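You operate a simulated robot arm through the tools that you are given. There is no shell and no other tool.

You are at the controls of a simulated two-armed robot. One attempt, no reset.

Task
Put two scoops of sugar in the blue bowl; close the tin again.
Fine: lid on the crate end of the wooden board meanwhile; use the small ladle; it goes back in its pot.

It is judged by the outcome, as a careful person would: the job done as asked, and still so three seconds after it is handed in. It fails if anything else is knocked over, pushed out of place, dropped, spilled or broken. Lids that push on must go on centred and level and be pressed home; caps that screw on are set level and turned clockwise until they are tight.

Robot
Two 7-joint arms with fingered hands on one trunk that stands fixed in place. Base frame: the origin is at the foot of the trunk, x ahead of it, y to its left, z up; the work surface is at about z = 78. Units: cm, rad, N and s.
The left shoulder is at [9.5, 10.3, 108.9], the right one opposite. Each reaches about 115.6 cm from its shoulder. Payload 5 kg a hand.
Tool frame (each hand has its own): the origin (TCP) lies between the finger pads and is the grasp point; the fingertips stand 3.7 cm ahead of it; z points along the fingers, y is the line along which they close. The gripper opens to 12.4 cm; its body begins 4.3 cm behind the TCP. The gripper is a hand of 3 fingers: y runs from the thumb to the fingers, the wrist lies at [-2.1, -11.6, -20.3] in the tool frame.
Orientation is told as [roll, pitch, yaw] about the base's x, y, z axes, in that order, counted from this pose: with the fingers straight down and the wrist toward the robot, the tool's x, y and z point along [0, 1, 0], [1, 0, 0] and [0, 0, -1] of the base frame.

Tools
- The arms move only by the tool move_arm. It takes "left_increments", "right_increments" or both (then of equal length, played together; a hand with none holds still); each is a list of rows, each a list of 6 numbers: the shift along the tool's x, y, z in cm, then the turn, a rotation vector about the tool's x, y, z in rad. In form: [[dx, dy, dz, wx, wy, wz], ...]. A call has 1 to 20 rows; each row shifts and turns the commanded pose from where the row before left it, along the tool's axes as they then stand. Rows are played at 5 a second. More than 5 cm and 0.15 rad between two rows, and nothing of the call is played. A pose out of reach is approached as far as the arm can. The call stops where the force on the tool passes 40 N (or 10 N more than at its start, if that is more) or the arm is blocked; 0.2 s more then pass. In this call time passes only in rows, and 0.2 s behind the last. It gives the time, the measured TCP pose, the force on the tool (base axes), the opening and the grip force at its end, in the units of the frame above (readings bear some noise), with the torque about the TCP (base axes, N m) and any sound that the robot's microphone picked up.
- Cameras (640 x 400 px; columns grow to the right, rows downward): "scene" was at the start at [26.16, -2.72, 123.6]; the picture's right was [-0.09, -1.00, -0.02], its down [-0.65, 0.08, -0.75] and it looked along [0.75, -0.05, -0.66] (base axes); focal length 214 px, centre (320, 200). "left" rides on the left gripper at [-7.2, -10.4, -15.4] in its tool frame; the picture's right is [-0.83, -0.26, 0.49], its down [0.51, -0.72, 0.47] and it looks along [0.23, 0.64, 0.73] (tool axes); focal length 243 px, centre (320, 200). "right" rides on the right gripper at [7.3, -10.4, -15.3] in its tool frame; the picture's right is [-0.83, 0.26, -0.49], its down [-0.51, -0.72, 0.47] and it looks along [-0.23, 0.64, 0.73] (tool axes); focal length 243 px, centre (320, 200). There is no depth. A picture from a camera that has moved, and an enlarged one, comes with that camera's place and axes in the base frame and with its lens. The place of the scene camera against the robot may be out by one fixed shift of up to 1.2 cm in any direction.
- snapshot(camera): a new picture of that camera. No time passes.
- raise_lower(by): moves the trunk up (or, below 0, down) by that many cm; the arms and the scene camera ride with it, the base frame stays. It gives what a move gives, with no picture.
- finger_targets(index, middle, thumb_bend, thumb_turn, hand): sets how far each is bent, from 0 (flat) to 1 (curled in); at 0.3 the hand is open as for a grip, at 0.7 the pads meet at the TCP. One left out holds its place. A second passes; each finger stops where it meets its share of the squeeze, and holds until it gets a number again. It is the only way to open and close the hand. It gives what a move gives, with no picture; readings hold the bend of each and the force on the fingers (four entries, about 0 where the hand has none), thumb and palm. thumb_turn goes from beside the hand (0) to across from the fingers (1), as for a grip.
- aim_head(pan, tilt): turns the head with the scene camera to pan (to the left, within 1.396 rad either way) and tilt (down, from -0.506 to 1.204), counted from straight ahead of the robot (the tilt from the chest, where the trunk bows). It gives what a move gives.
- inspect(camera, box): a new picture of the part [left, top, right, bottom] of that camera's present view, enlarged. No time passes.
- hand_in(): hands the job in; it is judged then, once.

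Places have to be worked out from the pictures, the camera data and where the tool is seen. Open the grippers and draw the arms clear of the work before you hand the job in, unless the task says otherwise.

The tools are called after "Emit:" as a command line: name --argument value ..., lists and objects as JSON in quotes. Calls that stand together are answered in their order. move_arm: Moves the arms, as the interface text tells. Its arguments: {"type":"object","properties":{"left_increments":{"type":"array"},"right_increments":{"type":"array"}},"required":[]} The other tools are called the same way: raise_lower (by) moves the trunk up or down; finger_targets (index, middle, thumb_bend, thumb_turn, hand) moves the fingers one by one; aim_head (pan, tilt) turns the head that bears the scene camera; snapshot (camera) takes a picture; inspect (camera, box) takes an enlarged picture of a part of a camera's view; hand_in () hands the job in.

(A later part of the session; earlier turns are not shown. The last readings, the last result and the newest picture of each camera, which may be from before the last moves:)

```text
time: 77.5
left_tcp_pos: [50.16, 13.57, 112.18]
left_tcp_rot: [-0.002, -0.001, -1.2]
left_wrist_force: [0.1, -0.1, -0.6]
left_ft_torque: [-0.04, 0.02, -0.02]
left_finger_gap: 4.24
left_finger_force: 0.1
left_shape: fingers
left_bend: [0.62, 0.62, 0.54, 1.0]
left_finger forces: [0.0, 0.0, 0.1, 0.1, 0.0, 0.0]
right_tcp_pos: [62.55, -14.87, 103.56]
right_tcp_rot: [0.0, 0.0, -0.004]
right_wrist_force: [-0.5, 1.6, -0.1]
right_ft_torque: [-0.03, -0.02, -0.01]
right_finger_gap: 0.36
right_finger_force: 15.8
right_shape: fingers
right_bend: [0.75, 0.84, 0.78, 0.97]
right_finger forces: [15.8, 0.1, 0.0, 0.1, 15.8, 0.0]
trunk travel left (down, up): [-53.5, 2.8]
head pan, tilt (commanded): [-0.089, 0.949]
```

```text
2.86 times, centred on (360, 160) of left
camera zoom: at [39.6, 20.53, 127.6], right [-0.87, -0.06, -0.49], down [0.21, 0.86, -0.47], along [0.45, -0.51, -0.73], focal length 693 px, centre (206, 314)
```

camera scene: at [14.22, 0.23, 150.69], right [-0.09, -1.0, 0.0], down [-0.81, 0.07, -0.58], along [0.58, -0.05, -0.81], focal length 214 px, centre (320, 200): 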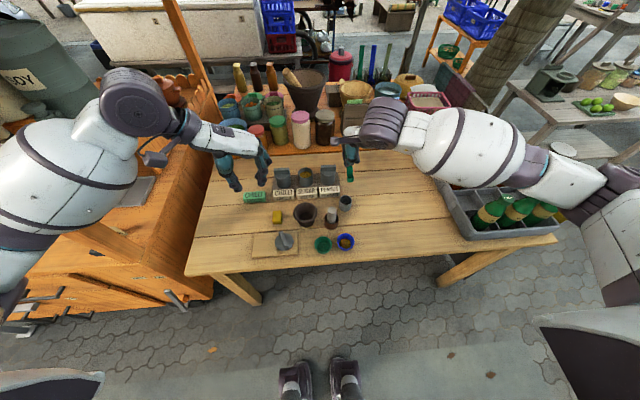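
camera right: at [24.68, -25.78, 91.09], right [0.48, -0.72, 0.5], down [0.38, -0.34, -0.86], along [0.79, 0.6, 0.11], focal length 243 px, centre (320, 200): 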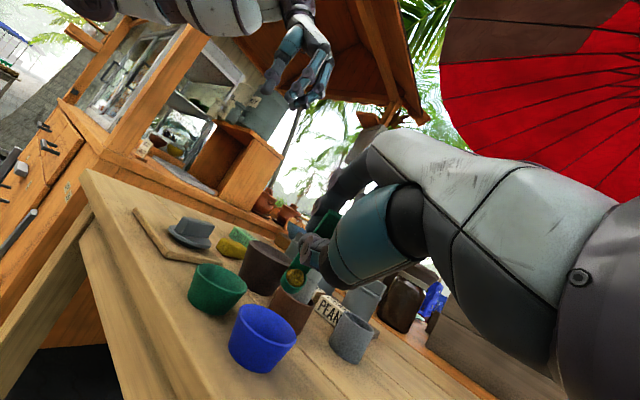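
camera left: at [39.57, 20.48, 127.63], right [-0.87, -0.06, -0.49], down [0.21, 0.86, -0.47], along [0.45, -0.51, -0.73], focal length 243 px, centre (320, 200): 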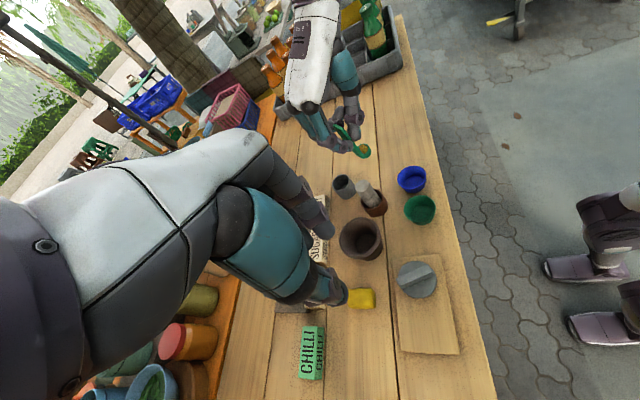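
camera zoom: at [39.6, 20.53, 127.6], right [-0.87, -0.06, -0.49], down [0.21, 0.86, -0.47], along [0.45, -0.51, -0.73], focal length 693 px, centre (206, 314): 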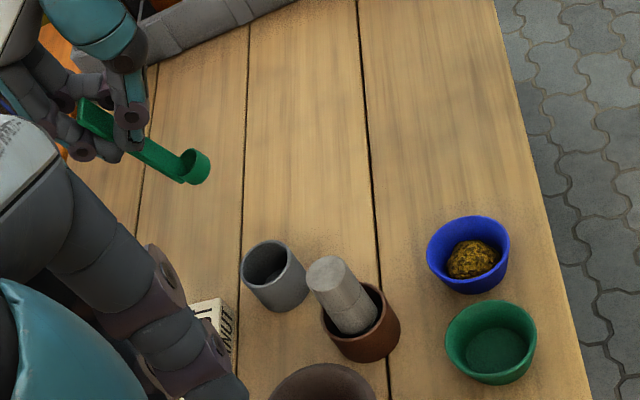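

The ladle leans slightly in the fingers (cup about 0.1 rad toward the robot). I tilt the hand by -0.1 rad to bring it upright, align over the pot at about (61.75, -15.2), and lower to just above the rim.

Emit:
move_arm --right_increments '[[-0.18, -0.15, 0, -0.1, 0, 0], [0, -0.28, 2.786, 0, 0, 0], [0, -0.28, 2.786, 0, 0, 0], [0, -0.28, 2.786, 0, 0, 0], [0, -0.2, 1.99, 0, 0, 0]]'

Emit:
inspect --camera "right" --box '[200, 180, 400, 340]'

Emit:
inspect --camera "left" --box '[300, 120, 410, 220]'

Emit:
inspect --camera "scene" --box '[310, 140, 380, 220]'

```text
time: 78.8
left_tcp_pos: [50.22, 13.51, 112.16]
left_tcp_rot: [-0.002, -0.001, -1.199]
left_wrist_force: [0.0, -0.1, -0.2]
left_ft_torque: [0.0, 0.02, 0.02]
left_finger_gap: 4.22
left_finger_force: 0.0
left_shape: fingers
left_bend: [0.62, 0.62, 0.54, 1.0]
left_finger forces: [0.0, 0.0, 0.1, 0.0, 0.1, 0.1]
right_tcp_pos: [62.58, -15.19, 93.01]
right_tcp_rot: [-0.001, -0.101, -0.003]
right_wrist_force: [-0.3, -0.1, -0.7]
right_ft_torque: [-0.04, 0.02, 0.0]
right_finger_gap: 0.36
right_finger_force: 16.3
right_shape: fingers
right_bend: [0.75, 0.84, 0.78, 0.97]
right_finger forces: [15.9, 0.1, 0.0, 0.0, 15.7, 0.0]
trunk travel left (down, up): [-53.5, 2.8]
head pan, tilt (commanded): [-0.089, 0.949]
```

```text
2.50 times, centred on (300, 260) of right
camera zoom: at [50.56, -7.87, 107.34], right [0.21, -0.83, 0.52], down [-0.67, -0.5, -0.54], along [0.71, -0.23, -0.66], focal length 606 px, centre (370, 50)
```

zoom: 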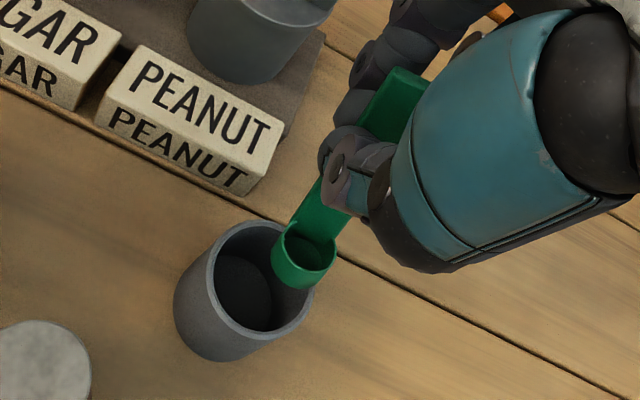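

```text
4.00 times, centred on (355, 170) of left
camera zoom: at [39.65, 20.49, 127.59], right [-0.87, -0.06, -0.49], down [0.21, 0.86, -0.47], along [0.45, -0.51, -0.73], focal length 970 px, centre (180, 320)
```

zoom: 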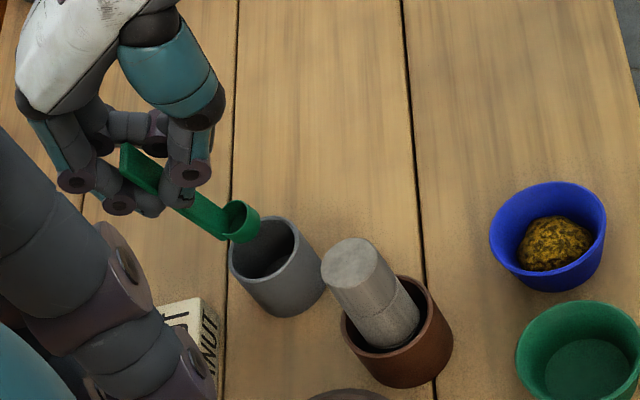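

```text
5.00 times, centred on (345, 180) of scene
camera zoom: at [14.27, 0.18, 150.68], right [-0.09, -1.0, 0.0], down [-0.81, 0.07, -0.58], along [0.58, -0.05, -0.81], focal length 1072 px, centre (195, 300)
```

zoom: 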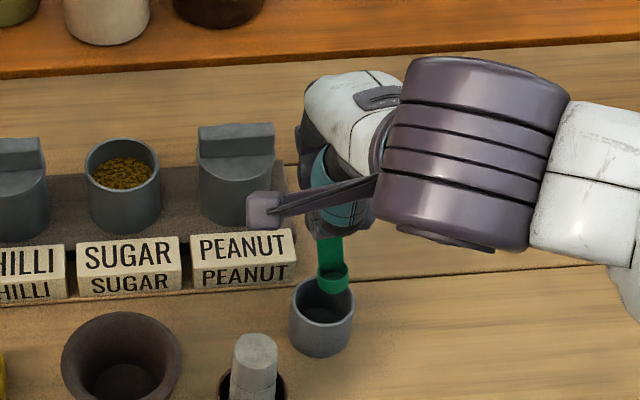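

Triangulation shows the ladle leaning in the grip (handle top about 2 cm forward and 1 cm left of its base). I correct by rotating the hand about the cup: pitch another -0.2 and roll 0.1, keeping the cup where it is.

Emit:
move_arm --right_increments '[[0, -0.724, -0.131, -0.1, 0, 0], [0, -0.724, -0.131, -0.1, 0, 0], [-0.716, 0, 0.026, 0, 0.1, 0]]'

Emit:
inspect --camera "right" --box '[200, 180, 400, 340]'

Emit:
inspect --camera "left" --box '[300, 120, 410, 220]'

Emit:
inspect --camera "scene" --box '[310, 140, 380, 220]'

```text
time: 79.5
left_tcp_pos: [49.93, 13.19, 112.32]
left_tcp_rot: [0.0, -0.002, -1.199]
left_wrist_force: [-0.3, -0.6, 0.0]
left_ft_torque: [0.02, -0.03, -0.02]
left_finger_gap: 4.22
left_finger_force: 0.1
left_shape: fingers
left_bend: [0.62, 0.62, 0.54, 1.0]
left_finger forces: [0.1, 0.1, 0.0, 0.0, 0.0, 0.0]
right_tcp_pos: [62.07, -15.93, 93.18]
right_tcp_rot: [0.103, -0.151, -0.005]
right_wrist_force: [0.3, 0.6, -0.5]
right_ft_torque: [0.0, -0.01, -0.04]
right_finger_gap: 0.37
right_finger_force: 15.6
right_shape: fingers
right_bend: [0.75, 0.84, 0.78, 0.97]
right_finger forces: [15.8, 0.1, 0.0, 0.0, 15.9, 0.0]
right hand out of reach, approached as far as the arm can: row 1, 2
trunk travel left (down, up): [-53.5, 2.8]
head pan, tilt (commanded): [-0.089, 0.949]
```

```text
2.50 times, centred on (300, 260) of right
camera zoom: at [49.17, -10.28, 107.44], right [0.19, -0.88, 0.44], down [-0.64, -0.45, -0.62], along [0.75, -0.16, -0.65], focal length 606 px, centre (370, 50)
```

zoom: 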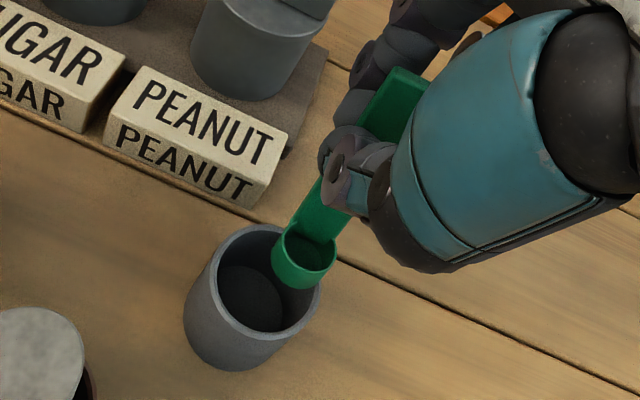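

```text
4.00 times, centred on (355, 170) of left
camera zoom: at [39.46, 20.36, 127.69], right [-0.87, -0.06, -0.49], down [0.21, 0.86, -0.47], along [0.45, -0.51, -0.73], focal length 970 px, centre (180, 320)
```

zoom: 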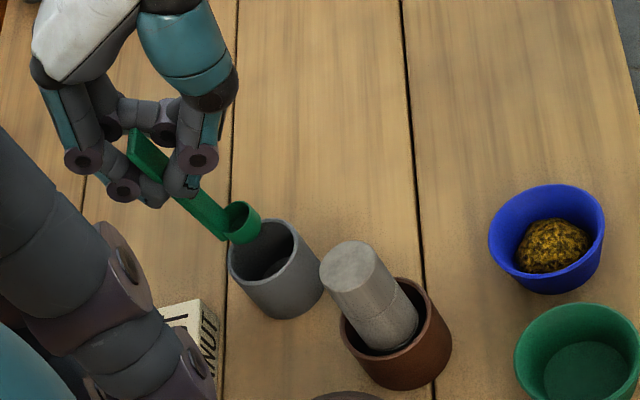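

```text
5.00 times, centred on (345, 180) of scene
camera zoom: at [14.06, 0.01, 150.7], right [-0.09, -1.0, 0.0], down [-0.81, 0.07, -0.58], along [0.58, -0.05, -0.81], focal length 1072 px, centre (195, 300)
```

zoom: 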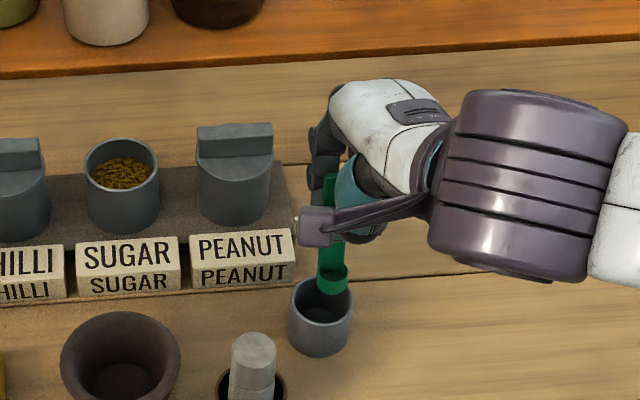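

The arm hit its limit at pitch -0.15, leaving a modest lean, which still fits in the pot. I reverse a small bit of the commanded tilt to see whether the command was kept beyond the reached pose.

Emit:
move_arm --right_increments '[[0, 0.356, 0.0925, 0.05, 0, 0]]'

```text
time: 80.0
left_tcp_pos: [50.19, 13.4, 112.21]
left_tcp_rot: [0.0, -0.001, -1.199]
left_wrist_force: [0.1, 0.6, -0.3]
left_ft_torque: [0.01, -0.02, -0.04]
left_finger_gap: 4.2
left_finger_force: 0.2
left_shape: fingers
left_bend: [0.62, 0.62, 0.54, 1.0]
left_finger forces: [0.0, 0.0, 0.0, 0.0, 0.0, 0.1]
right_tcp_pos: [62.3, -15.83, 92.97]
right_tcp_rot: [0.1, -0.101, 0.003]
right_wrist_force: [0.7, -0.1, -1.1]
right_ft_torque: [0.02, 0.02, 0.02]
right_finger_gap: 0.38
right_finger_force: 16.1
right_shape: fingers
right_bend: [0.75, 0.84, 0.78, 0.97]
right_finger forces: [15.7, 0.2, 0.0, 0.0, 15.7, 0.0]
trunk travel left (down, up): [-53.5, 2.8]
head pan, tilt (commanded): [-0.089, 0.949]
```

The command is kept at the reached pose, so I know where I am. I re-apply 0.05 of tilt, shift the cup to the right spot over the pot, and lower its bottom 1 cm inside the rim.

Emit:
move_arm --right_increments '[[0, -0.36, -0.07, -0.045, 0, 0], [0.45, -0.1, 0.03, 0, 0, 0], [-0.082, -0.12, 0.786, 0, 0, 0], [-0.082, -0.12, 0.786, 0, 0, 0], [-0.082, -0.12, 0.786, 0, 0, 0]]'

Emit:
inspect --camera "right" --box '[200, 180, 400, 340]'

Emit:
inspect --camera "left" --box '[300, 120, 410, 220]'

Emit:
inspect --camera "scene" --box '[310, 140, 380, 220]'

```text
time: 81.2
left_tcp_pos: [50.24, 13.51, 112.21]
left_tcp_rot: [-0.001, -0.001, -1.199]
left_wrist_force: [0.1, 0.8, -0.5]
left_ft_torque: [-0.01, 0.02, -0.01]
left_finger_gap: 4.23
left_finger_force: 0.0
left_shape: fingers
left_bend: [0.62, 0.62, 0.54, 1.0]
left_finger forces: [0.0, 0.0, 0.0, 0.0, 0.0, 0.1]
right_tcp_pos: [61.97, -15.39, 90.64]
right_tcp_rot: [0.099, -0.141, -0.002]
right_wrist_force: [0.1, -0.6, -0.9]
right_ft_torque: [0.0, -0.02, -0.01]
right_finger_gap: 0.38
right_finger_force: 15.7
right_shape: fingers
right_bend: [0.75, 0.84, 0.78, 0.97]
right_finger forces: [15.8, 0.0, 0.1, 0.1, 15.8, 0.1]
trunk travel left (down, up): [-53.5, 2.8]
head pan, tilt (commanded): [-0.089, 0.949]
```

```text
2.50 times, centred on (300, 260) of right
camera zoom: at [49.42, -9.59, 105.12], right [0.2, -0.88, 0.44], down [-0.64, -0.46, -0.62], along [0.74, -0.16, -0.65], focal length 606 px, centre (370, 50)
```

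zoom: 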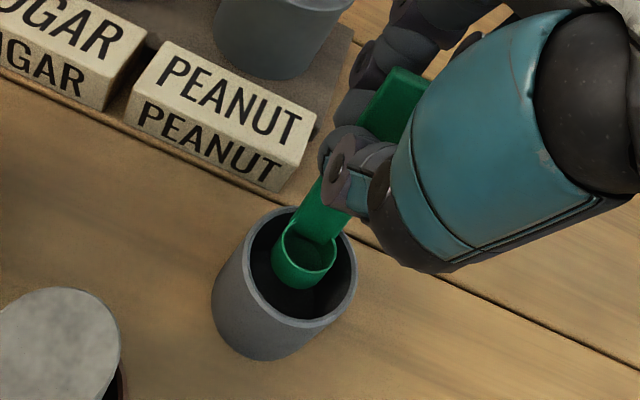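

```text
4.00 times, centred on (355, 170) of left
camera zoom: at [39.68, 20.56, 127.6], right [-0.87, -0.06, -0.49], down [0.21, 0.86, -0.47], along [0.45, -0.51, -0.73], focal length 970 px, centre (180, 320)
```

zoom: 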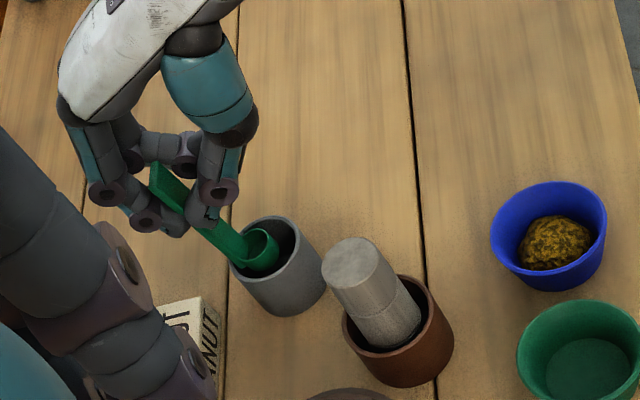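

```text
5.00 times, centred on (345, 180) of scene
camera zoom: at [14.31, 0.26, 150.69], right [-0.09, -1.0, 0.0], down [-0.81, 0.07, -0.58], along [0.58, -0.05, -0.81], focal length 1072 px, centre (195, 300)
```

zoom: 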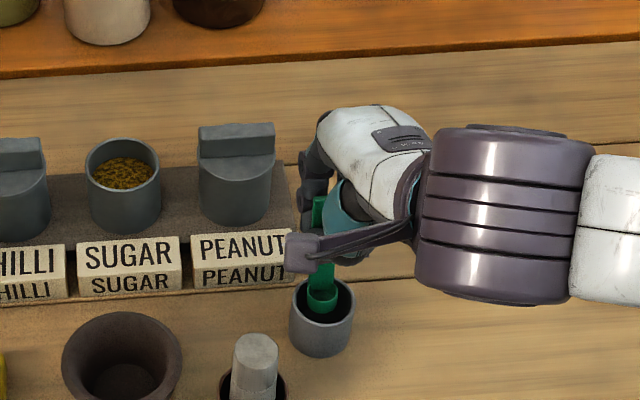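

The cup is inside the pot without touching. I lower further with a slight shift toward the robot so the handle stays off the far rim, watching for floor contact.

Emit:
move_arm --right_increments '[[-0.05, -0.22, 0.47, 0, 0, 0], [-0.05, -0.22, 0.47, 0, 0, 0], [-0.04, -0.06, 0.39, 0, 0, 0], [-0.04, -0.06, 0.39, 0, 0, 0]]'

Emit:
inspect --camera "right" --box '[200, 180, 400, 340]'

Emit:
inspect --camera "left" --box '[310, 130, 390, 210]'

```text
time: 82.2
left_tcp_pos: [50.17, 13.46, 112.19]
left_tcp_rot: [-0.004, -0.001, -1.198]
left_wrist_force: [0.0, 0.9, -0.5]
left_ft_torque: [0.04, -0.04, -0.01]
left_finger_gap: 4.2
left_finger_force: 0.0
left_shape: fingers
left_bend: [0.62, 0.62, 0.54, 1.0]
left_finger forces: [0.0, 0.1, 0.1, 0.0, 0.0, 0.1]
right_tcp_pos: [62.04, -15.34, 90.3]
right_tcp_rot: [0.098, -0.14, -0.002]
right_wrist_force: [0.5, 0.3, -0.7]
right_ft_torque: [-0.02, 0.02, 0.02]
right_finger_gap: 0.37
right_finger_force: 15.6
right_shape: fingers
right_bend: [0.75, 0.84, 0.78, 0.97]
right_finger forces: [15.7, 0.1, 0.1, 0.1, 15.7, 0.1]
right hand out of reach, approached as far as the arm can: row 1, 2, 4
trunk travel left (down, up): [-53.5, 2.8]
head pan, tilt (commanded): [-0.089, 0.949]
```

```text
2.50 times, centred on (300, 260) of right
camera zoom: at [49.42, -9.78, 104.81], right [0.2, -0.88, 0.44], down [-0.64, -0.46, -0.61], along [0.74, -0.16, -0.66], focal length 606 px, centre (370, 50)
```

zoom: 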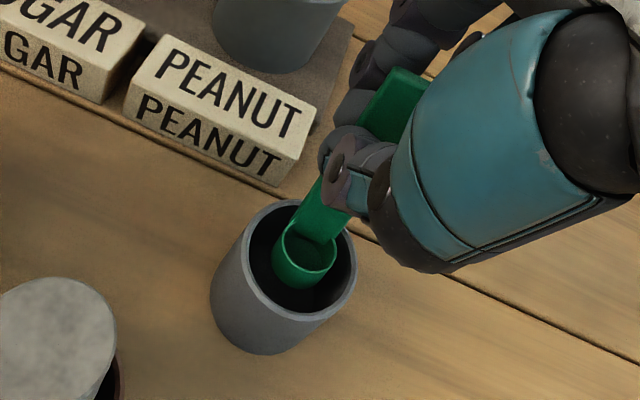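

```text
5.00 times, centred on (350, 170) of left
camera zoom: at [39.61, 20.5, 127.61], right [-0.87, -0.06, -0.49], down [0.21, 0.86, -0.47], along [0.45, -0.51, -0.73], focal length 1213 px, centre (170, 350)
```

zoom: 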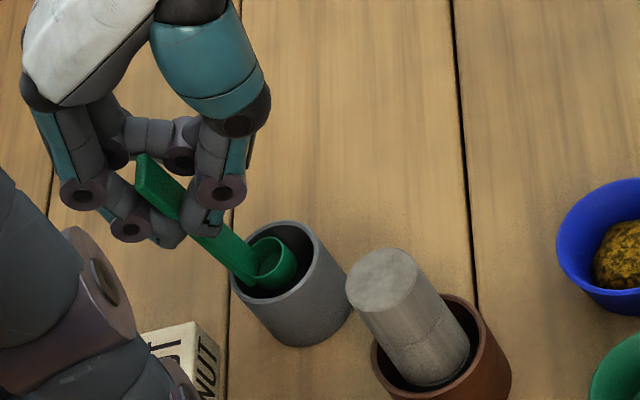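

The arm is at a limit in this orientation. I rotate the hand about the vertical axis through the pot (yaw +0.4), which moves the wrist outward and should free it, while the ladle just turns inside the pot.

Emit:
move_arm --right_increments '[[0.045, 0.022, 0.008, 0.0102, 0.015, -0.0983], [0.045, 0.022, 0.008, 0.0102, 0.015, -0.0983], [0.045, 0.022, 0.008, 0.0102, 0.015, -0.0983], [0.045, 0.022, 0.008, 0.0102, 0.015, -0.0983]]'

Emit:
inspect --camera "right" --box '[200, 180, 400, 340]'

Emit:
inspect --camera "left" --box '[310, 130, 390, 210]'

```text
time: 83.2
left_tcp_pos: [50.21, 13.37, 112.3]
left_tcp_rot: [-0.002, -0.001, -1.199]
left_wrist_force: [-0.4, -0.6, -0.2]
left_ft_torque: [0.01, -0.01, -0.03]
left_finger_gap: 4.22
left_finger_force: 0.1
left_shape: fingers
left_bend: [0.62, 0.62, 0.54, 1.0]
left_finger forces: [0.0, 0.0, 0.0, 0.1, 0.0, 0.1]
right_tcp_pos: [61.97, -15.3, 90.24]
right_tcp_rot: [0.103, -0.144, 0.399]
right_wrist_force: [0.1, -0.3, -0.8]
right_ft_torque: [0.03, 0.01, -0.01]
right_finger_gap: 0.38
right_finger_force: 16.1
right_shape: fingers
right_bend: [0.75, 0.84, 0.78, 0.97]
right_finger forces: [15.8, 0.1, 0.0, 0.0, 15.9, 0.0]
trunk travel left (down, up): [-53.5, 2.8]
head pan, tilt (commanded): [-0.089, 0.949]
```

```text
2.50 times, centred on (300, 260) of right
camera zoom: at [48.11, -15.02, 104.73], right [0.52, -0.73, 0.44], down [-0.41, -0.67, -0.62], along [0.75, 0.14, -0.65], focal length 606 px, centre (370, 50)
```

zoom: 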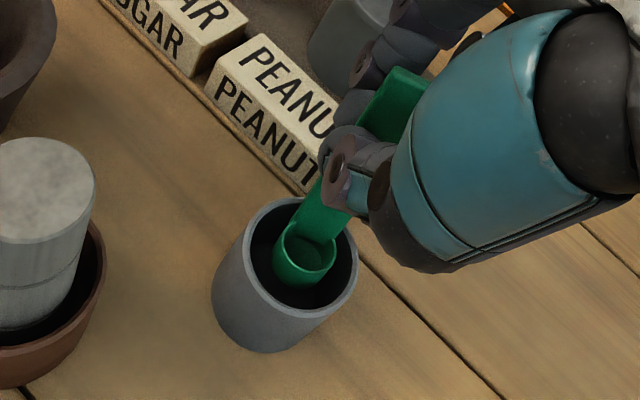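

```text
5.00 times, centred on (350, 170) of left
camera zoom: at [39.59, 20.46, 127.62], right [-0.87, -0.06, -0.49], down [0.21, 0.86, -0.47], along [0.45, -0.51, -0.73], focal length 1213 px, centre (170, 350)
```

zoom: 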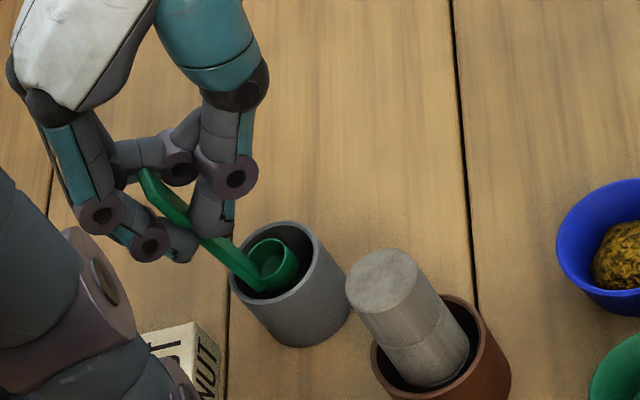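

The yaw freed it. I now tilt another 0.15 rad about the cup, bringing the ladle nearly upright inside the pot.

Emit:
move_arm --right_increments '[[0, -0.542, -0.105, -0.075, 0, 0], [0, -0.542, -0.105, -0.075, 0, 0]]'

Emit:
inspect --camera "right" --box '[200, 180, 400, 340]'

Emit:
inspect --camera "left" --box '[310, 130, 390, 210]'

Emit:
inspect --camera "scene" --box '[310, 140, 380, 220]'

```text
time: 83.8
left_tcp_pos: [50.12, 13.35, 112.19]
left_tcp_rot: [0.0, -0.001, -1.199]
left_wrist_force: [0.6, -0.4, 1.0]
left_ft_torque: [0.0, -0.03, -0.02]
left_finger_gap: 4.26
left_finger_force: 0.0
left_shape: fingers
left_bend: [0.62, 0.62, 0.54, 1.0]
left_finger forces: [0.1, 0.1, 0.0, 0.0, 0.0, 0.0]
right_tcp_pos: [60.98, -15.84, 90.34]
right_tcp_rot: [0.104, -0.298, 0.383]
right_wrist_force: [0.5, -0.3, -0.5]
right_ft_torque: [-0.01, 0.01, 0.02]
right_finger_gap: 0.38
right_finger_force: 16.2
right_shape: fingers
right_bend: [0.75, 0.84, 0.78, 0.97]
right_finger forces: [15.9, 0.1, 0.0, 0.1, 15.7, 0.0]
trunk travel left (down, up): [-53.5, 2.8]
head pan, tilt (commanded): [-0.089, 0.949]
```

```text
2.50 times, centred on (300, 260) of right
camera zoom: at [45.23, -16.13, 102.75], right [0.45, -0.76, 0.46], down [-0.33, -0.62, -0.71], along [0.83, 0.17, -0.53], focal length 606 px, centre (370, 50)
```

zoom: 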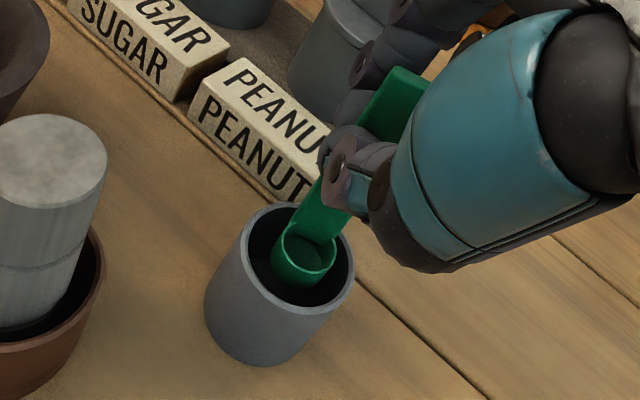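

```text
5.00 times, centred on (350, 170) of left
camera zoom: at [39.52, 20.45, 127.64], right [-0.87, -0.06, -0.49], down [0.21, 0.86, -0.47], along [0.45, -0.51, -0.73], focal length 1213 px, centre (170, 350)
```

zoom: 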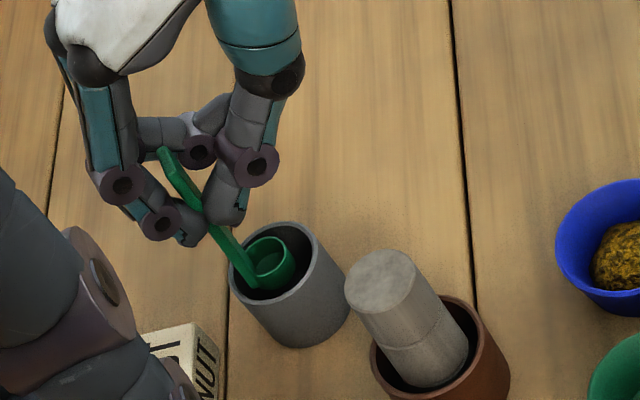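

```text
5.00 times, centred on (345, 180) of scene
camera zoom: at [14.13, 0.13, 150.69], right [-0.09, -1.0, 0.0], down [-0.81, 0.07, -0.58], along [0.58, -0.05, -0.81], focal length 1072 px, centre (195, 300)
```

zoom: 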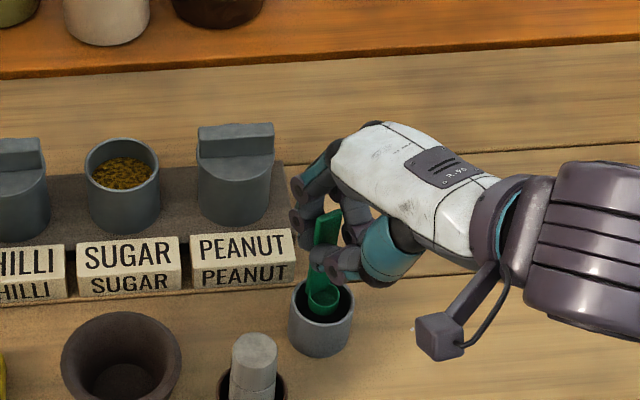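

The ladle stands nearly upright and centred in the pot (cup rim about at the pot's rim). I lower straight down in small steps to feel the pot's floor.

Emit:
move_arm --right_increments '[[-0.04, -0.117, 0.38, 0, 0, 0], [-0.04, -0.117, 0.38, 0, 0, 0], [-0.03, -0.088, 0.285, 0, 0, 0]]'

Emit:
inspect --camera "left" --box '[310, 130, 390, 210]'

Emit:
inspect --camera "right" --box '[200, 180, 400, 340]'

```text
time: 84.5
left_tcp_pos: [50.09, 13.58, 112.15]
left_tcp_rot: [-0.002, 0.0, -1.199]
left_wrist_force: [0.3, -0.7, 0.2]
left_ft_torque: [0.01, -0.03, -0.03]
left_finger_gap: 4.21
left_finger_force: 0.0
left_shape: fingers
left_bend: [0.62, 0.62, 0.54, 1.0]
left_finger forces: [0.0, 0.0, 0.0, 0.0, 0.1, 0.0]
right_tcp_pos: [61.09, -15.93, 89.25]
right_tcp_rot: [0.106, -0.294, 0.38]
right_wrist_force: [-0.2, 0.4, 0.1]
right_ft_torque: [0.0, 0.04, -0.03]
right_finger_gap: 0.35
right_finger_force: 15.4
right_shape: fingers
right_bend: [0.75, 0.84, 0.78, 0.97]
right_finger forces: [15.8, 0.1, 0.1, 0.0, 15.8, 0.1]
trunk travel left (down, up): [-53.5, 2.8]
head pan, tilt (commanded): [-0.089, 0.949]
```

```text
5.00 times, centred on (350, 170) of left
camera zoom: at [39.62, 20.51, 127.6], right [-0.87, -0.06, -0.49], down [0.21, 0.86, -0.47], along [0.45, -0.51, -0.73], focal length 1213 px, centre (170, 350)
```

zoom: 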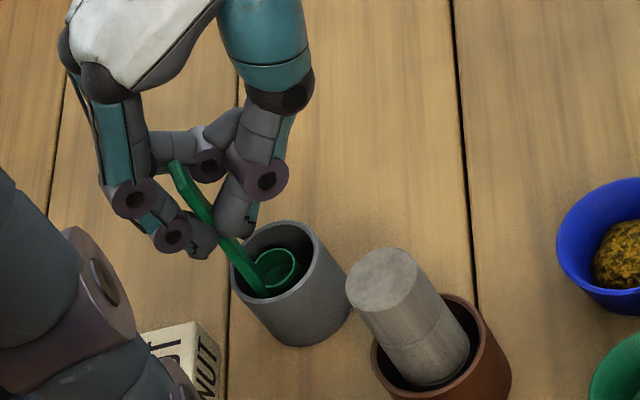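

```text
2.50 times, centred on (300, 260) of right
camera zoom: at [45.33, -16.05, 101.7], right [0.45, -0.77, 0.46], down [-0.33, -0.62, -0.71], along [0.83, 0.17, -0.53], focal length 606 px, centre (370, 50)
```

zoom: 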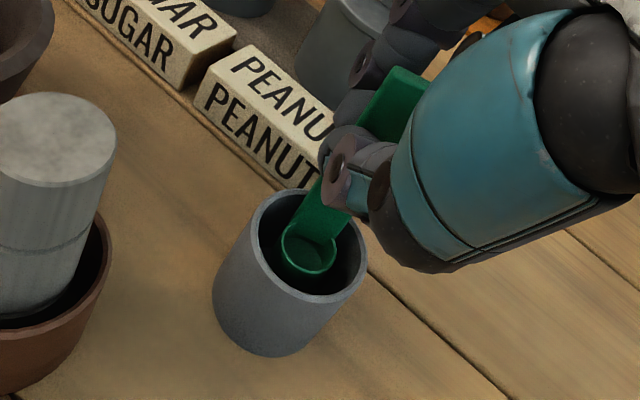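

No contact yet; a bit more to go. I continue lowering in 0.3 cm steps.

Emit:
move_arm --right_increments '[[-0.03, -0.088, 0.285, 0, 0, 0], [-0.03, -0.088, 0.285, 0, 0, 0]]'

Emit:
inspect --camera "left" --box '[310, 130, 390, 210]'

```text
time: 85.2
left_tcp_pos: [50.13, 13.28, 112.28]
left_tcp_rot: [-0.003, -0.001, -1.197]
left_wrist_force: [0.1, -0.4, -0.2]
left_ft_torque: [0.01, -0.01, 0.0]
left_finger_gap: 4.2
left_finger_force: 0.0
left_shape: fingers
left_bend: [0.62, 0.62, 0.54, 1.0]
left_finger forces: [0.0, 0.1, 0.0, 0.0, 0.0, 0.0]
right_tcp_pos: [61.02, -15.77, 88.63]
right_tcp_rot: [0.104, -0.293, 0.38]
right_wrist_force: [0.0, -0.3, -0.5]
right_ft_torque: [0.02, 0.0, -0.04]
right_finger_gap: 0.38
right_finger_force: 15.7
right_shape: fingers
right_bend: [0.75, 0.84, 0.78, 0.97]
right_finger forces: [15.8, 0.1, 0.0, 0.1, 15.9, 0.1]
trunk travel left (down, up): [-53.5, 2.8]
head pan, tilt (commanded): [-0.089, 0.949]
```

```text
5.00 times, centred on (350, 170) of left
camera zoom: at [39.6, 20.49, 127.61], right [-0.87, -0.06, -0.49], down [0.21, 0.86, -0.47], along [0.45, -0.51, -0.73], focal length 1213 px, centre (170, 350)
```

zoom: 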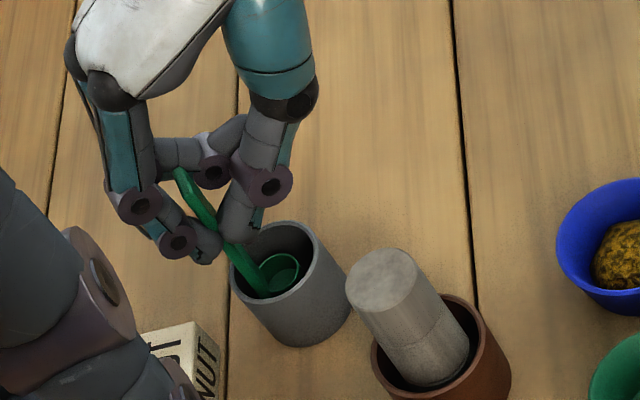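

Still free. Another two small steps to reach the floor.

Emit:
move_arm --right_increments '[[-0.025, -0.073, 0.238, 0, 0, 0], [-0.025, -0.073, 0.238, 0, 0, 0]]'

Emit:
inspect --camera "right" --box '[200, 180, 400, 340]'

Emit:
inspect --camera "scene" --box '[310, 140, 380, 220]'

```text
time: 85.8
left_tcp_pos: [49.94, 13.44, 112.1]
left_tcp_rot: [-0.001, -0.001, -1.2]
left_wrist_force: [-0.6, 0.5, 0.3]
left_ft_torque: [0.02, -0.03, -0.01]
left_finger_gap: 4.2
left_finger_force: 0.1
left_shape: fingers
left_bend: [0.62, 0.62, 0.54, 1.0]
left_finger forces: [0.0, 0.1, 0.0, 0.0, 0.1, 0.1]
right_tcp_pos: [61.08, -15.84, 88.32]
right_tcp_rot: [0.106, -0.296, 0.38]
right_wrist_force: [0.4, 0.4, -0.5]
right_ft_torque: [0.01, 0.0, -0.04]
right_finger_gap: 0.34
right_finger_force: 15.8
right_shape: fingers
right_bend: [0.75, 0.84, 0.78, 0.97]
right_finger forces: [15.8, 0.1, 0.0, 0.0, 15.8, 0.1]
trunk travel left (down, up): [-53.5, 2.8]
head pan, tilt (commanded): [-0.089, 0.949]
```

```text
2.50 times, centred on (300, 260) of right
camera zoom: at [45.43, -16.1, 100.6], right [0.45, -0.77, 0.46], down [-0.33, -0.62, -0.71], along [0.83, 0.17, -0.53], focal length 606 px, centre (370, 50)
```

zoom: 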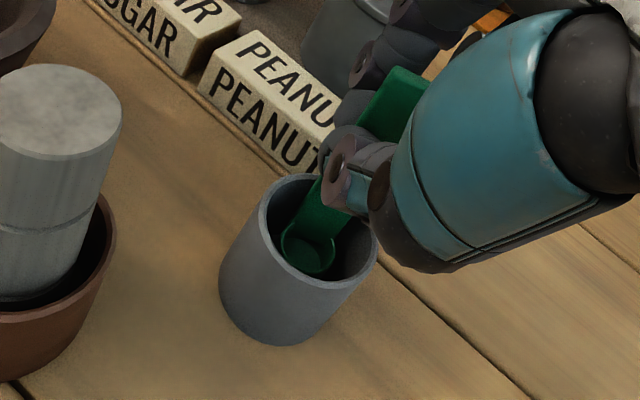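

```text
5.00 times, centred on (345, 180) of scene
camera zoom: at [14.21, 0.18, 150.69], right [-0.09, -1.0, 0.0], down [-0.81, 0.07, -0.58], along [0.58, -0.05, -0.81], focal length 1072 px, centre (195, 300)
```

zoom: 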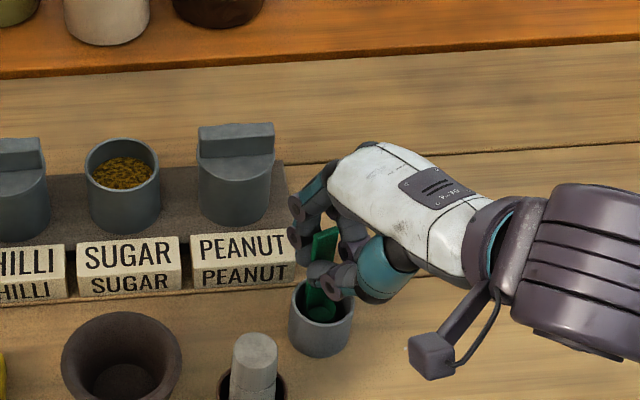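

Still no floor contact; fingertips remain about 2.5 cm above the rim. I continue down in small steps.

Emit:
move_arm --right_increments '[[-0.025, -0.073, 0.238, 0, 0, 0], [-0.025, -0.073, 0.238, 0, 0, 0], [-0.025, -0.073, 0.238, 0, 0, 0]]'

Emit:
inspect --camera "left" --box '[310, 130, 390, 210]'

```text
time: 86.5
left_tcp_pos: [50.01, 13.4, 112.17]
left_tcp_rot: [-0.001, -0.001, -1.199]
left_wrist_force: [-0.3, 0.3, 0.3]
left_ft_torque: [-0.01, 0.0, 0.0]
left_finger_gap: 4.24
left_finger_force: 0.1
left_shape: fingers
left_bend: [0.62, 0.62, 0.54, 1.0]
left_finger forces: [0.0, 0.1, 0.0, 0.0, 0.0, 0.1]
right_tcp_pos: [61.06, -15.81, 87.33]
right_tcp_rot: [0.108, -0.295, 0.381]
right_wrist_force: [0.5, 0.1, 0.1]
right_ft_torque: [0.02, -0.01, 0.0]
right_finger_gap: 0.37
right_finger_force: 15.7
right_shape: fingers
right_bend: [0.75, 0.84, 0.78, 0.97]
right_finger forces: [15.9, 0.1, 0.1, 0.1, 15.8, 0.0]
trunk travel left (down, up): [-53.5, 2.8]
head pan, tilt (commanded): [-0.089, 0.949]
```

```text
5.00 times, centred on (350, 170) of left
camera zoom: at [39.59, 20.49, 127.61], right [-0.87, -0.06, -0.49], down [0.21, 0.86, -0.47], along [0.45, -0.51, -0.73], focal length 1213 px, centre (170, 350)
```

zoom: 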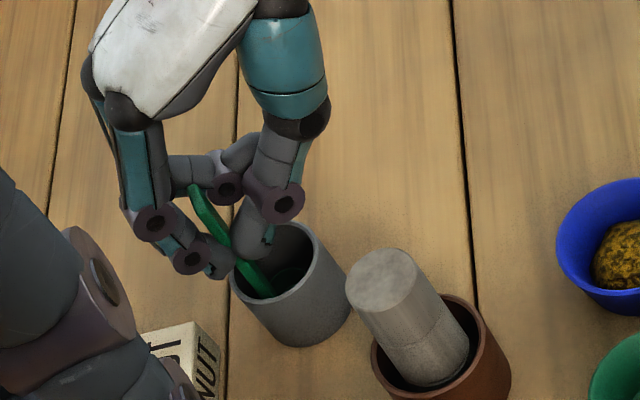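

The ladle's base should be at the pot floor about now. One more small step, then I'll release if contact shows.

Emit:
move_arm --right_increments '[[-0.025, -0.073, 0.238, 0, 0, 0], [-0.02, -0.044, 0.143, 0, 0, 0]]'

Emit:
inspect --camera "right" --box '[200, 180, 400, 340]'

Emit:
inspect --camera "scene" --box '[310, 140, 380, 220]'

```text
time: 87.2
left_tcp_pos: [50.08, 13.48, 112.3]
left_tcp_rot: [0.0, -0.001, -1.199]
left_wrist_force: [-0.1, -0.3, 0.6]
left_ft_torque: [-0.04, 0.01, 0.0]
left_finger_gap: 4.23
left_finger_force: 0.1
left_shape: fingers
left_bend: [0.62, 0.62, 0.54, 1.0]
left_finger forces: [0.0, 0.0, 0.0, 0.0, 0.1, 0.0]
right_tcp_pos: [61.12, -15.7, 87.19]
right_tcp_rot: [0.103, -0.296, 0.38]
right_wrist_force: [1.3, 0.3, 7.7]
right_ft_torque: [0.16, -0.15, -0.03]
right_finger_gap: 0.36
right_finger_force: 16.8
right_shape: fingers
right_bend: [0.75, 0.84, 0.78, 0.97]
right_finger forces: [18.0, 0.0, 0.0, 0.1, 16.2, 0.1]
trunk travel left (down, up): [-53.5, 2.8]
head pan, tilt (commanded): [-0.089, 0.949]
```

```text
2.50 times, centred on (300, 260) of right
camera zoom: at [45.38, -16.01, 99.6], right [0.45, -0.77, 0.46], down [-0.33, -0.62, -0.71], along [0.83, 0.17, -0.53], focal length 606 px, centre (370, 50)
```

zoom: 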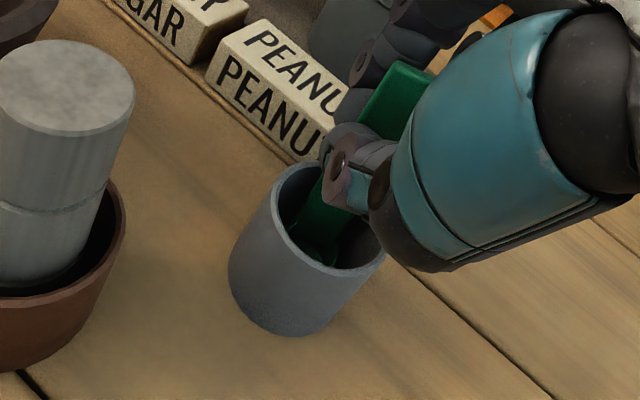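

```text
5.00 times, centred on (345, 180) of scene
camera zoom: at [14.13, 0.2, 150.71], right [-0.09, -1.0, 0.0], down [-0.81, 0.07, -0.58], along [0.58, -0.05, -0.81], focal length 1072 px, centre (195, 300)
```

zoom: 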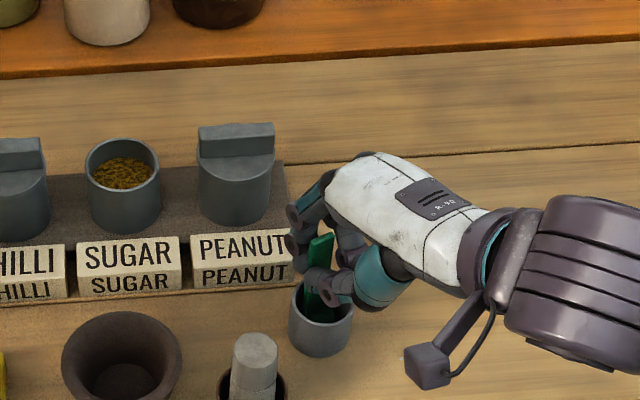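

Contact (8 N): the ladle stands on the pot's floor. I release by opening the fingers gradually.

Emit:
finger_targets --hand "right" --index 0.66 --middle 0.66 --thumb_bend 0.66

Emit:
inspect --camera "left" --box '[310, 130, 390, 210]'

Emit:
inspect --camera "right" --box '[200, 180, 400, 340]'

```text
time: 88.2
left_tcp_pos: [50.08, 13.39, 112.21]
left_tcp_rot: [-0.001, -0.001, -1.199]
left_wrist_force: [0.3, 0.1, -0.1]
left_ft_torque: [-0.02, 0.0, 0.0]
left_finger_gap: 4.22
left_finger_force: 0.2
left_shape: fingers
left_bend: [0.62, 0.62, 0.54, 1.0]
left_finger forces: [0.1, 0.0, 0.0, 0.1, 0.0, 0.0]
right_tcp_pos: [61.08, -15.84, 87.12]
right_tcp_rot: [0.106, -0.297, 0.381]
right_wrist_force: [-0.3, 0.8, 0.5]
right_ft_torque: [0.01, -0.01, 0.0]
right_finger_gap: 1.84
right_finger_force: 0.1
right_shape: fingers
right_bend: [0.66, 0.66, 0.66, 0.97]
right_finger forces: [0.1, 0.0, 0.0, 0.0, 0.1, 0.0]
trunk travel left (down, up): [-53.5, 2.8]
head pan, tilt (commanded): [-0.089, 0.949]
```

```text
5.00 times, centred on (350, 170) of left
camera zoom: at [39.59, 20.49, 127.61], right [-0.87, -0.06, -0.49], down [0.21, 0.86, -0.47], along [0.45, -0.51, -0.73], focal length 1213 px, centre (170, 350)
```

zoom: 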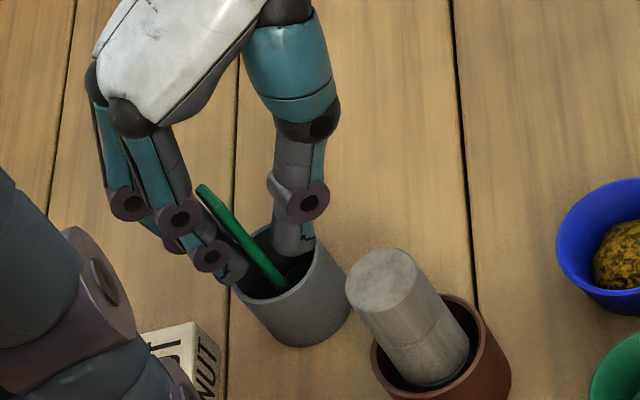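

```text
2.50 times, centred on (300, 260) of right
camera zoom: at [45.37, -16.04, 99.46], right [0.45, -0.76, 0.46], down [-0.33, -0.62, -0.71], along [0.83, 0.17, -0.53], focal length 606 px, centre (370, 50)
```

zoom: 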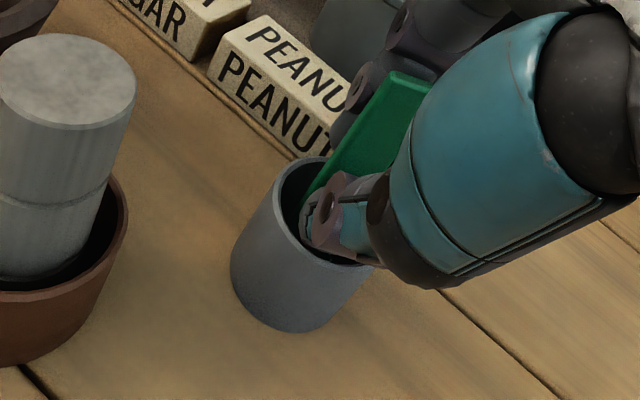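

The ladle is free and stands in the pot. I raise the hand 1 cm before opening further so the thumb clears the rim, then lift away.

Emit:
move_arm --right_increments '[[0.05, 0.147, -0.475, 0, 0, 0], [0.05, 0.147, -0.475, 0, 0, 0], [0.05, 0.147, -0.475, 0, 0, 0]]'

Emit:
finger_targets --hand "right" --index 0.54 --middle 0.54 --thumb_bend 0.56

Emit:
inspect --camera "left" --box '[310, 130, 390, 210]'

Emit:
inspect --camera "right" --box '[200, 180, 400, 340]'

```text
time: 89.0
left_tcp_pos: [50.09, 13.43, 112.29]
left_tcp_rot: [-0.003, -0.002, -1.2]
left_wrist_force: [0.3, 0.6, 1.1]
left_ft_torque: [0.01, -0.01, -0.05]
left_finger_gap: 4.21
left_finger_force: 0.1
left_shape: fingers
left_bend: [0.62, 0.62, 0.54, 1.0]
left_finger forces: [0.0, 0.1, 0.0, 0.0, 0.0, 0.0]
right_tcp_pos: [60.97, -15.8, 88.6]
right_tcp_rot: [0.105, -0.295, 0.382]
right_wrist_force: [-0.2, 0.7, 0.1]
right_ft_torque: [0.0, 0.02, 0.02]
right_finger_gap: 1.83
right_finger_force: 0.1
right_shape: fingers
right_bend: [0.66, 0.66, 0.66, 0.97]
right_finger forces: [0.1, 0.0, 0.0, 0.0, 0.0, 0.1]
trunk travel left (down, up): [-53.5, 2.8]
head pan, tilt (commanded): [-0.089, 0.949]
```

```text
time: 90.0
left_tcp_pos: [50.04, 13.38, 112.23]
left_tcp_rot: [-0.002, -0.001, -1.199]
left_wrist_force: [-0.4, 0.9, -0.3]
left_ft_torque: [0.02, 0.0, 0.01]
left_finger_gap: 4.23
left_finger_force: 0.2
left_shape: fingers
left_bend: [0.62, 0.62, 0.54, 1.0]
left_finger forces: [0.1, 0.2, 0.0, 0.1, 0.0, 0.0]
right_tcp_pos: [60.83, -15.72, 88.55]
right_tcp_rot: [0.105, -0.295, 0.38]
right_wrist_force: [0.9, 0.3, 0.2]
right_ft_torque: [0.01, -0.02, -0.02]
right_finger_gap: 5.17
right_finger_force: 0.1
right_shape: fingers
right_bend: [0.54, 0.54, 0.56, 0.96]
right_finger forces: [0.0, 0.0, 0.0, 0.1, 0.1, 0.0]
trunk travel left (down, up): [-53.5, 2.8]
head pan, tilt (commanded): [-0.089, 0.949]
```

```text
5.00 times, centred on (350, 170) of left
camera zoom: at [39.59, 20.49, 127.62], right [-0.87, -0.06, -0.49], down [0.21, 0.86, -0.47], along [0.45, -0.51, -0.73], focal length 1213 px, centre (170, 350)
```

zoom: 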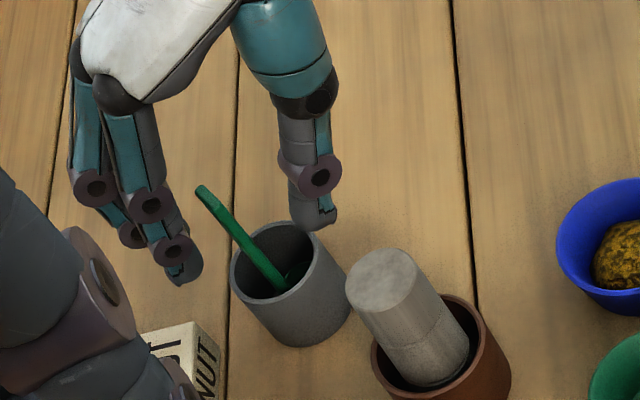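

```text
2.50 times, centred on (300, 260) of right
camera zoom: at [45.26, -16.08, 100.91], right [0.45, -0.76, 0.46], down [-0.33, -0.62, -0.71], along [0.83, 0.17, -0.53], focal length 606 px, centre (370, 50)
```

zoom: 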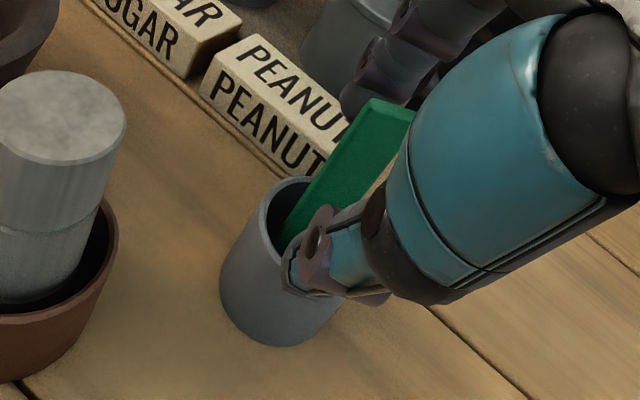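

The ladle stands in its pot, free of the hand. I lift the right hand straight up and away to the right.

Emit:
move_arm --right_increments '[[0.1, 0.294, -0.951, 0, 0, 0], [0.2, 0.587, -1.9, 0, 0, 0], [0.298, 0.881, -2.85, 0, 0, 0], [0.298, 0.881, -2.85, 0, 0, 0], [0.298, 0.881, -2.85, 0, 0, 0], [0.298, 0.881, -2.85, 0, 0, 0]]'

Emit:
inspect --camera "left" --box '[300, 110, 440, 230]'

Emit:
snapshot --camera "scene"

```text
time: 91.3
left_tcp_pos: [50.21, 13.39, 112.17]
left_tcp_rot: [-0.002, -0.001, -1.198]
left_wrist_force: [-0.3, -1.3, 0.2]
left_ft_torque: [-0.02, -0.04, -0.01]
left_finger_gap: 4.21
left_finger_force: 0.1
left_shape: fingers
left_bend: [0.62, 0.62, 0.54, 1.0]
left_finger forces: [0.0, 0.1, 0.0, 0.1, 0.0, 0.1]
right_tcp_pos: [61.06, -15.53, 103.28]
right_tcp_rot: [0.105, -0.297, 0.381]
right_wrist_force: [0.1, 0.1, 0.2]
right_ft_torque: [0.0, 0.0, 0.01]
right_finger_gap: 5.18
right_finger_force: 0.0
right_shape: fingers
right_bend: [0.54, 0.54, 0.56, 0.96]
right_finger forces: [0.0, 0.0, 0.1, 0.0, 0.0, 0.1]
trunk travel left (down, up): [-53.5, 2.8]
head pan, tilt (commanded): [-0.089, 0.949]
```

```text
3.33 times, centred on (370, 170) of left
camera zoom: at [39.56, 20.52, 127.63], right [-0.87, -0.06, -0.49], down [0.21, 0.86, -0.47], along [0.45, -0.51, -0.73], focal length 809 px, centre (153, 300)
```

zoom: 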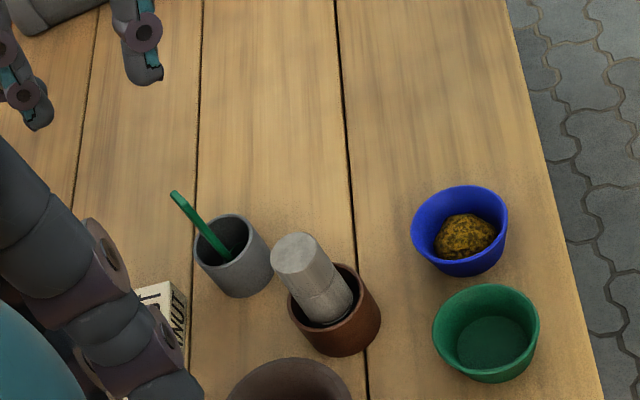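

```text
taken
camera scene: at [14.17, 0.21, 150.7], right [-0.09, -1.0, 0.0], down [-0.81, 0.07, -0.58], along [0.58, -0.05, -0.81], focal length 214 px, centre (320, 200)
```

scene: 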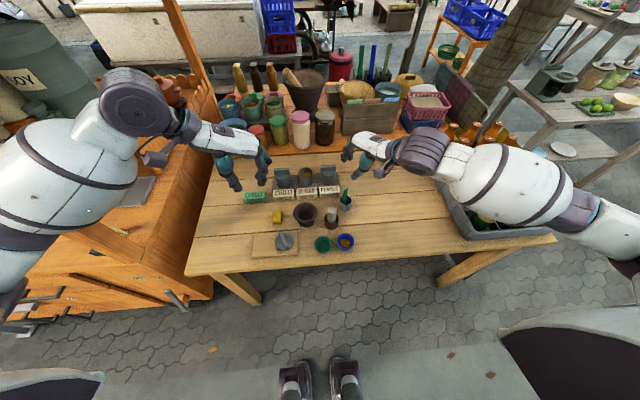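

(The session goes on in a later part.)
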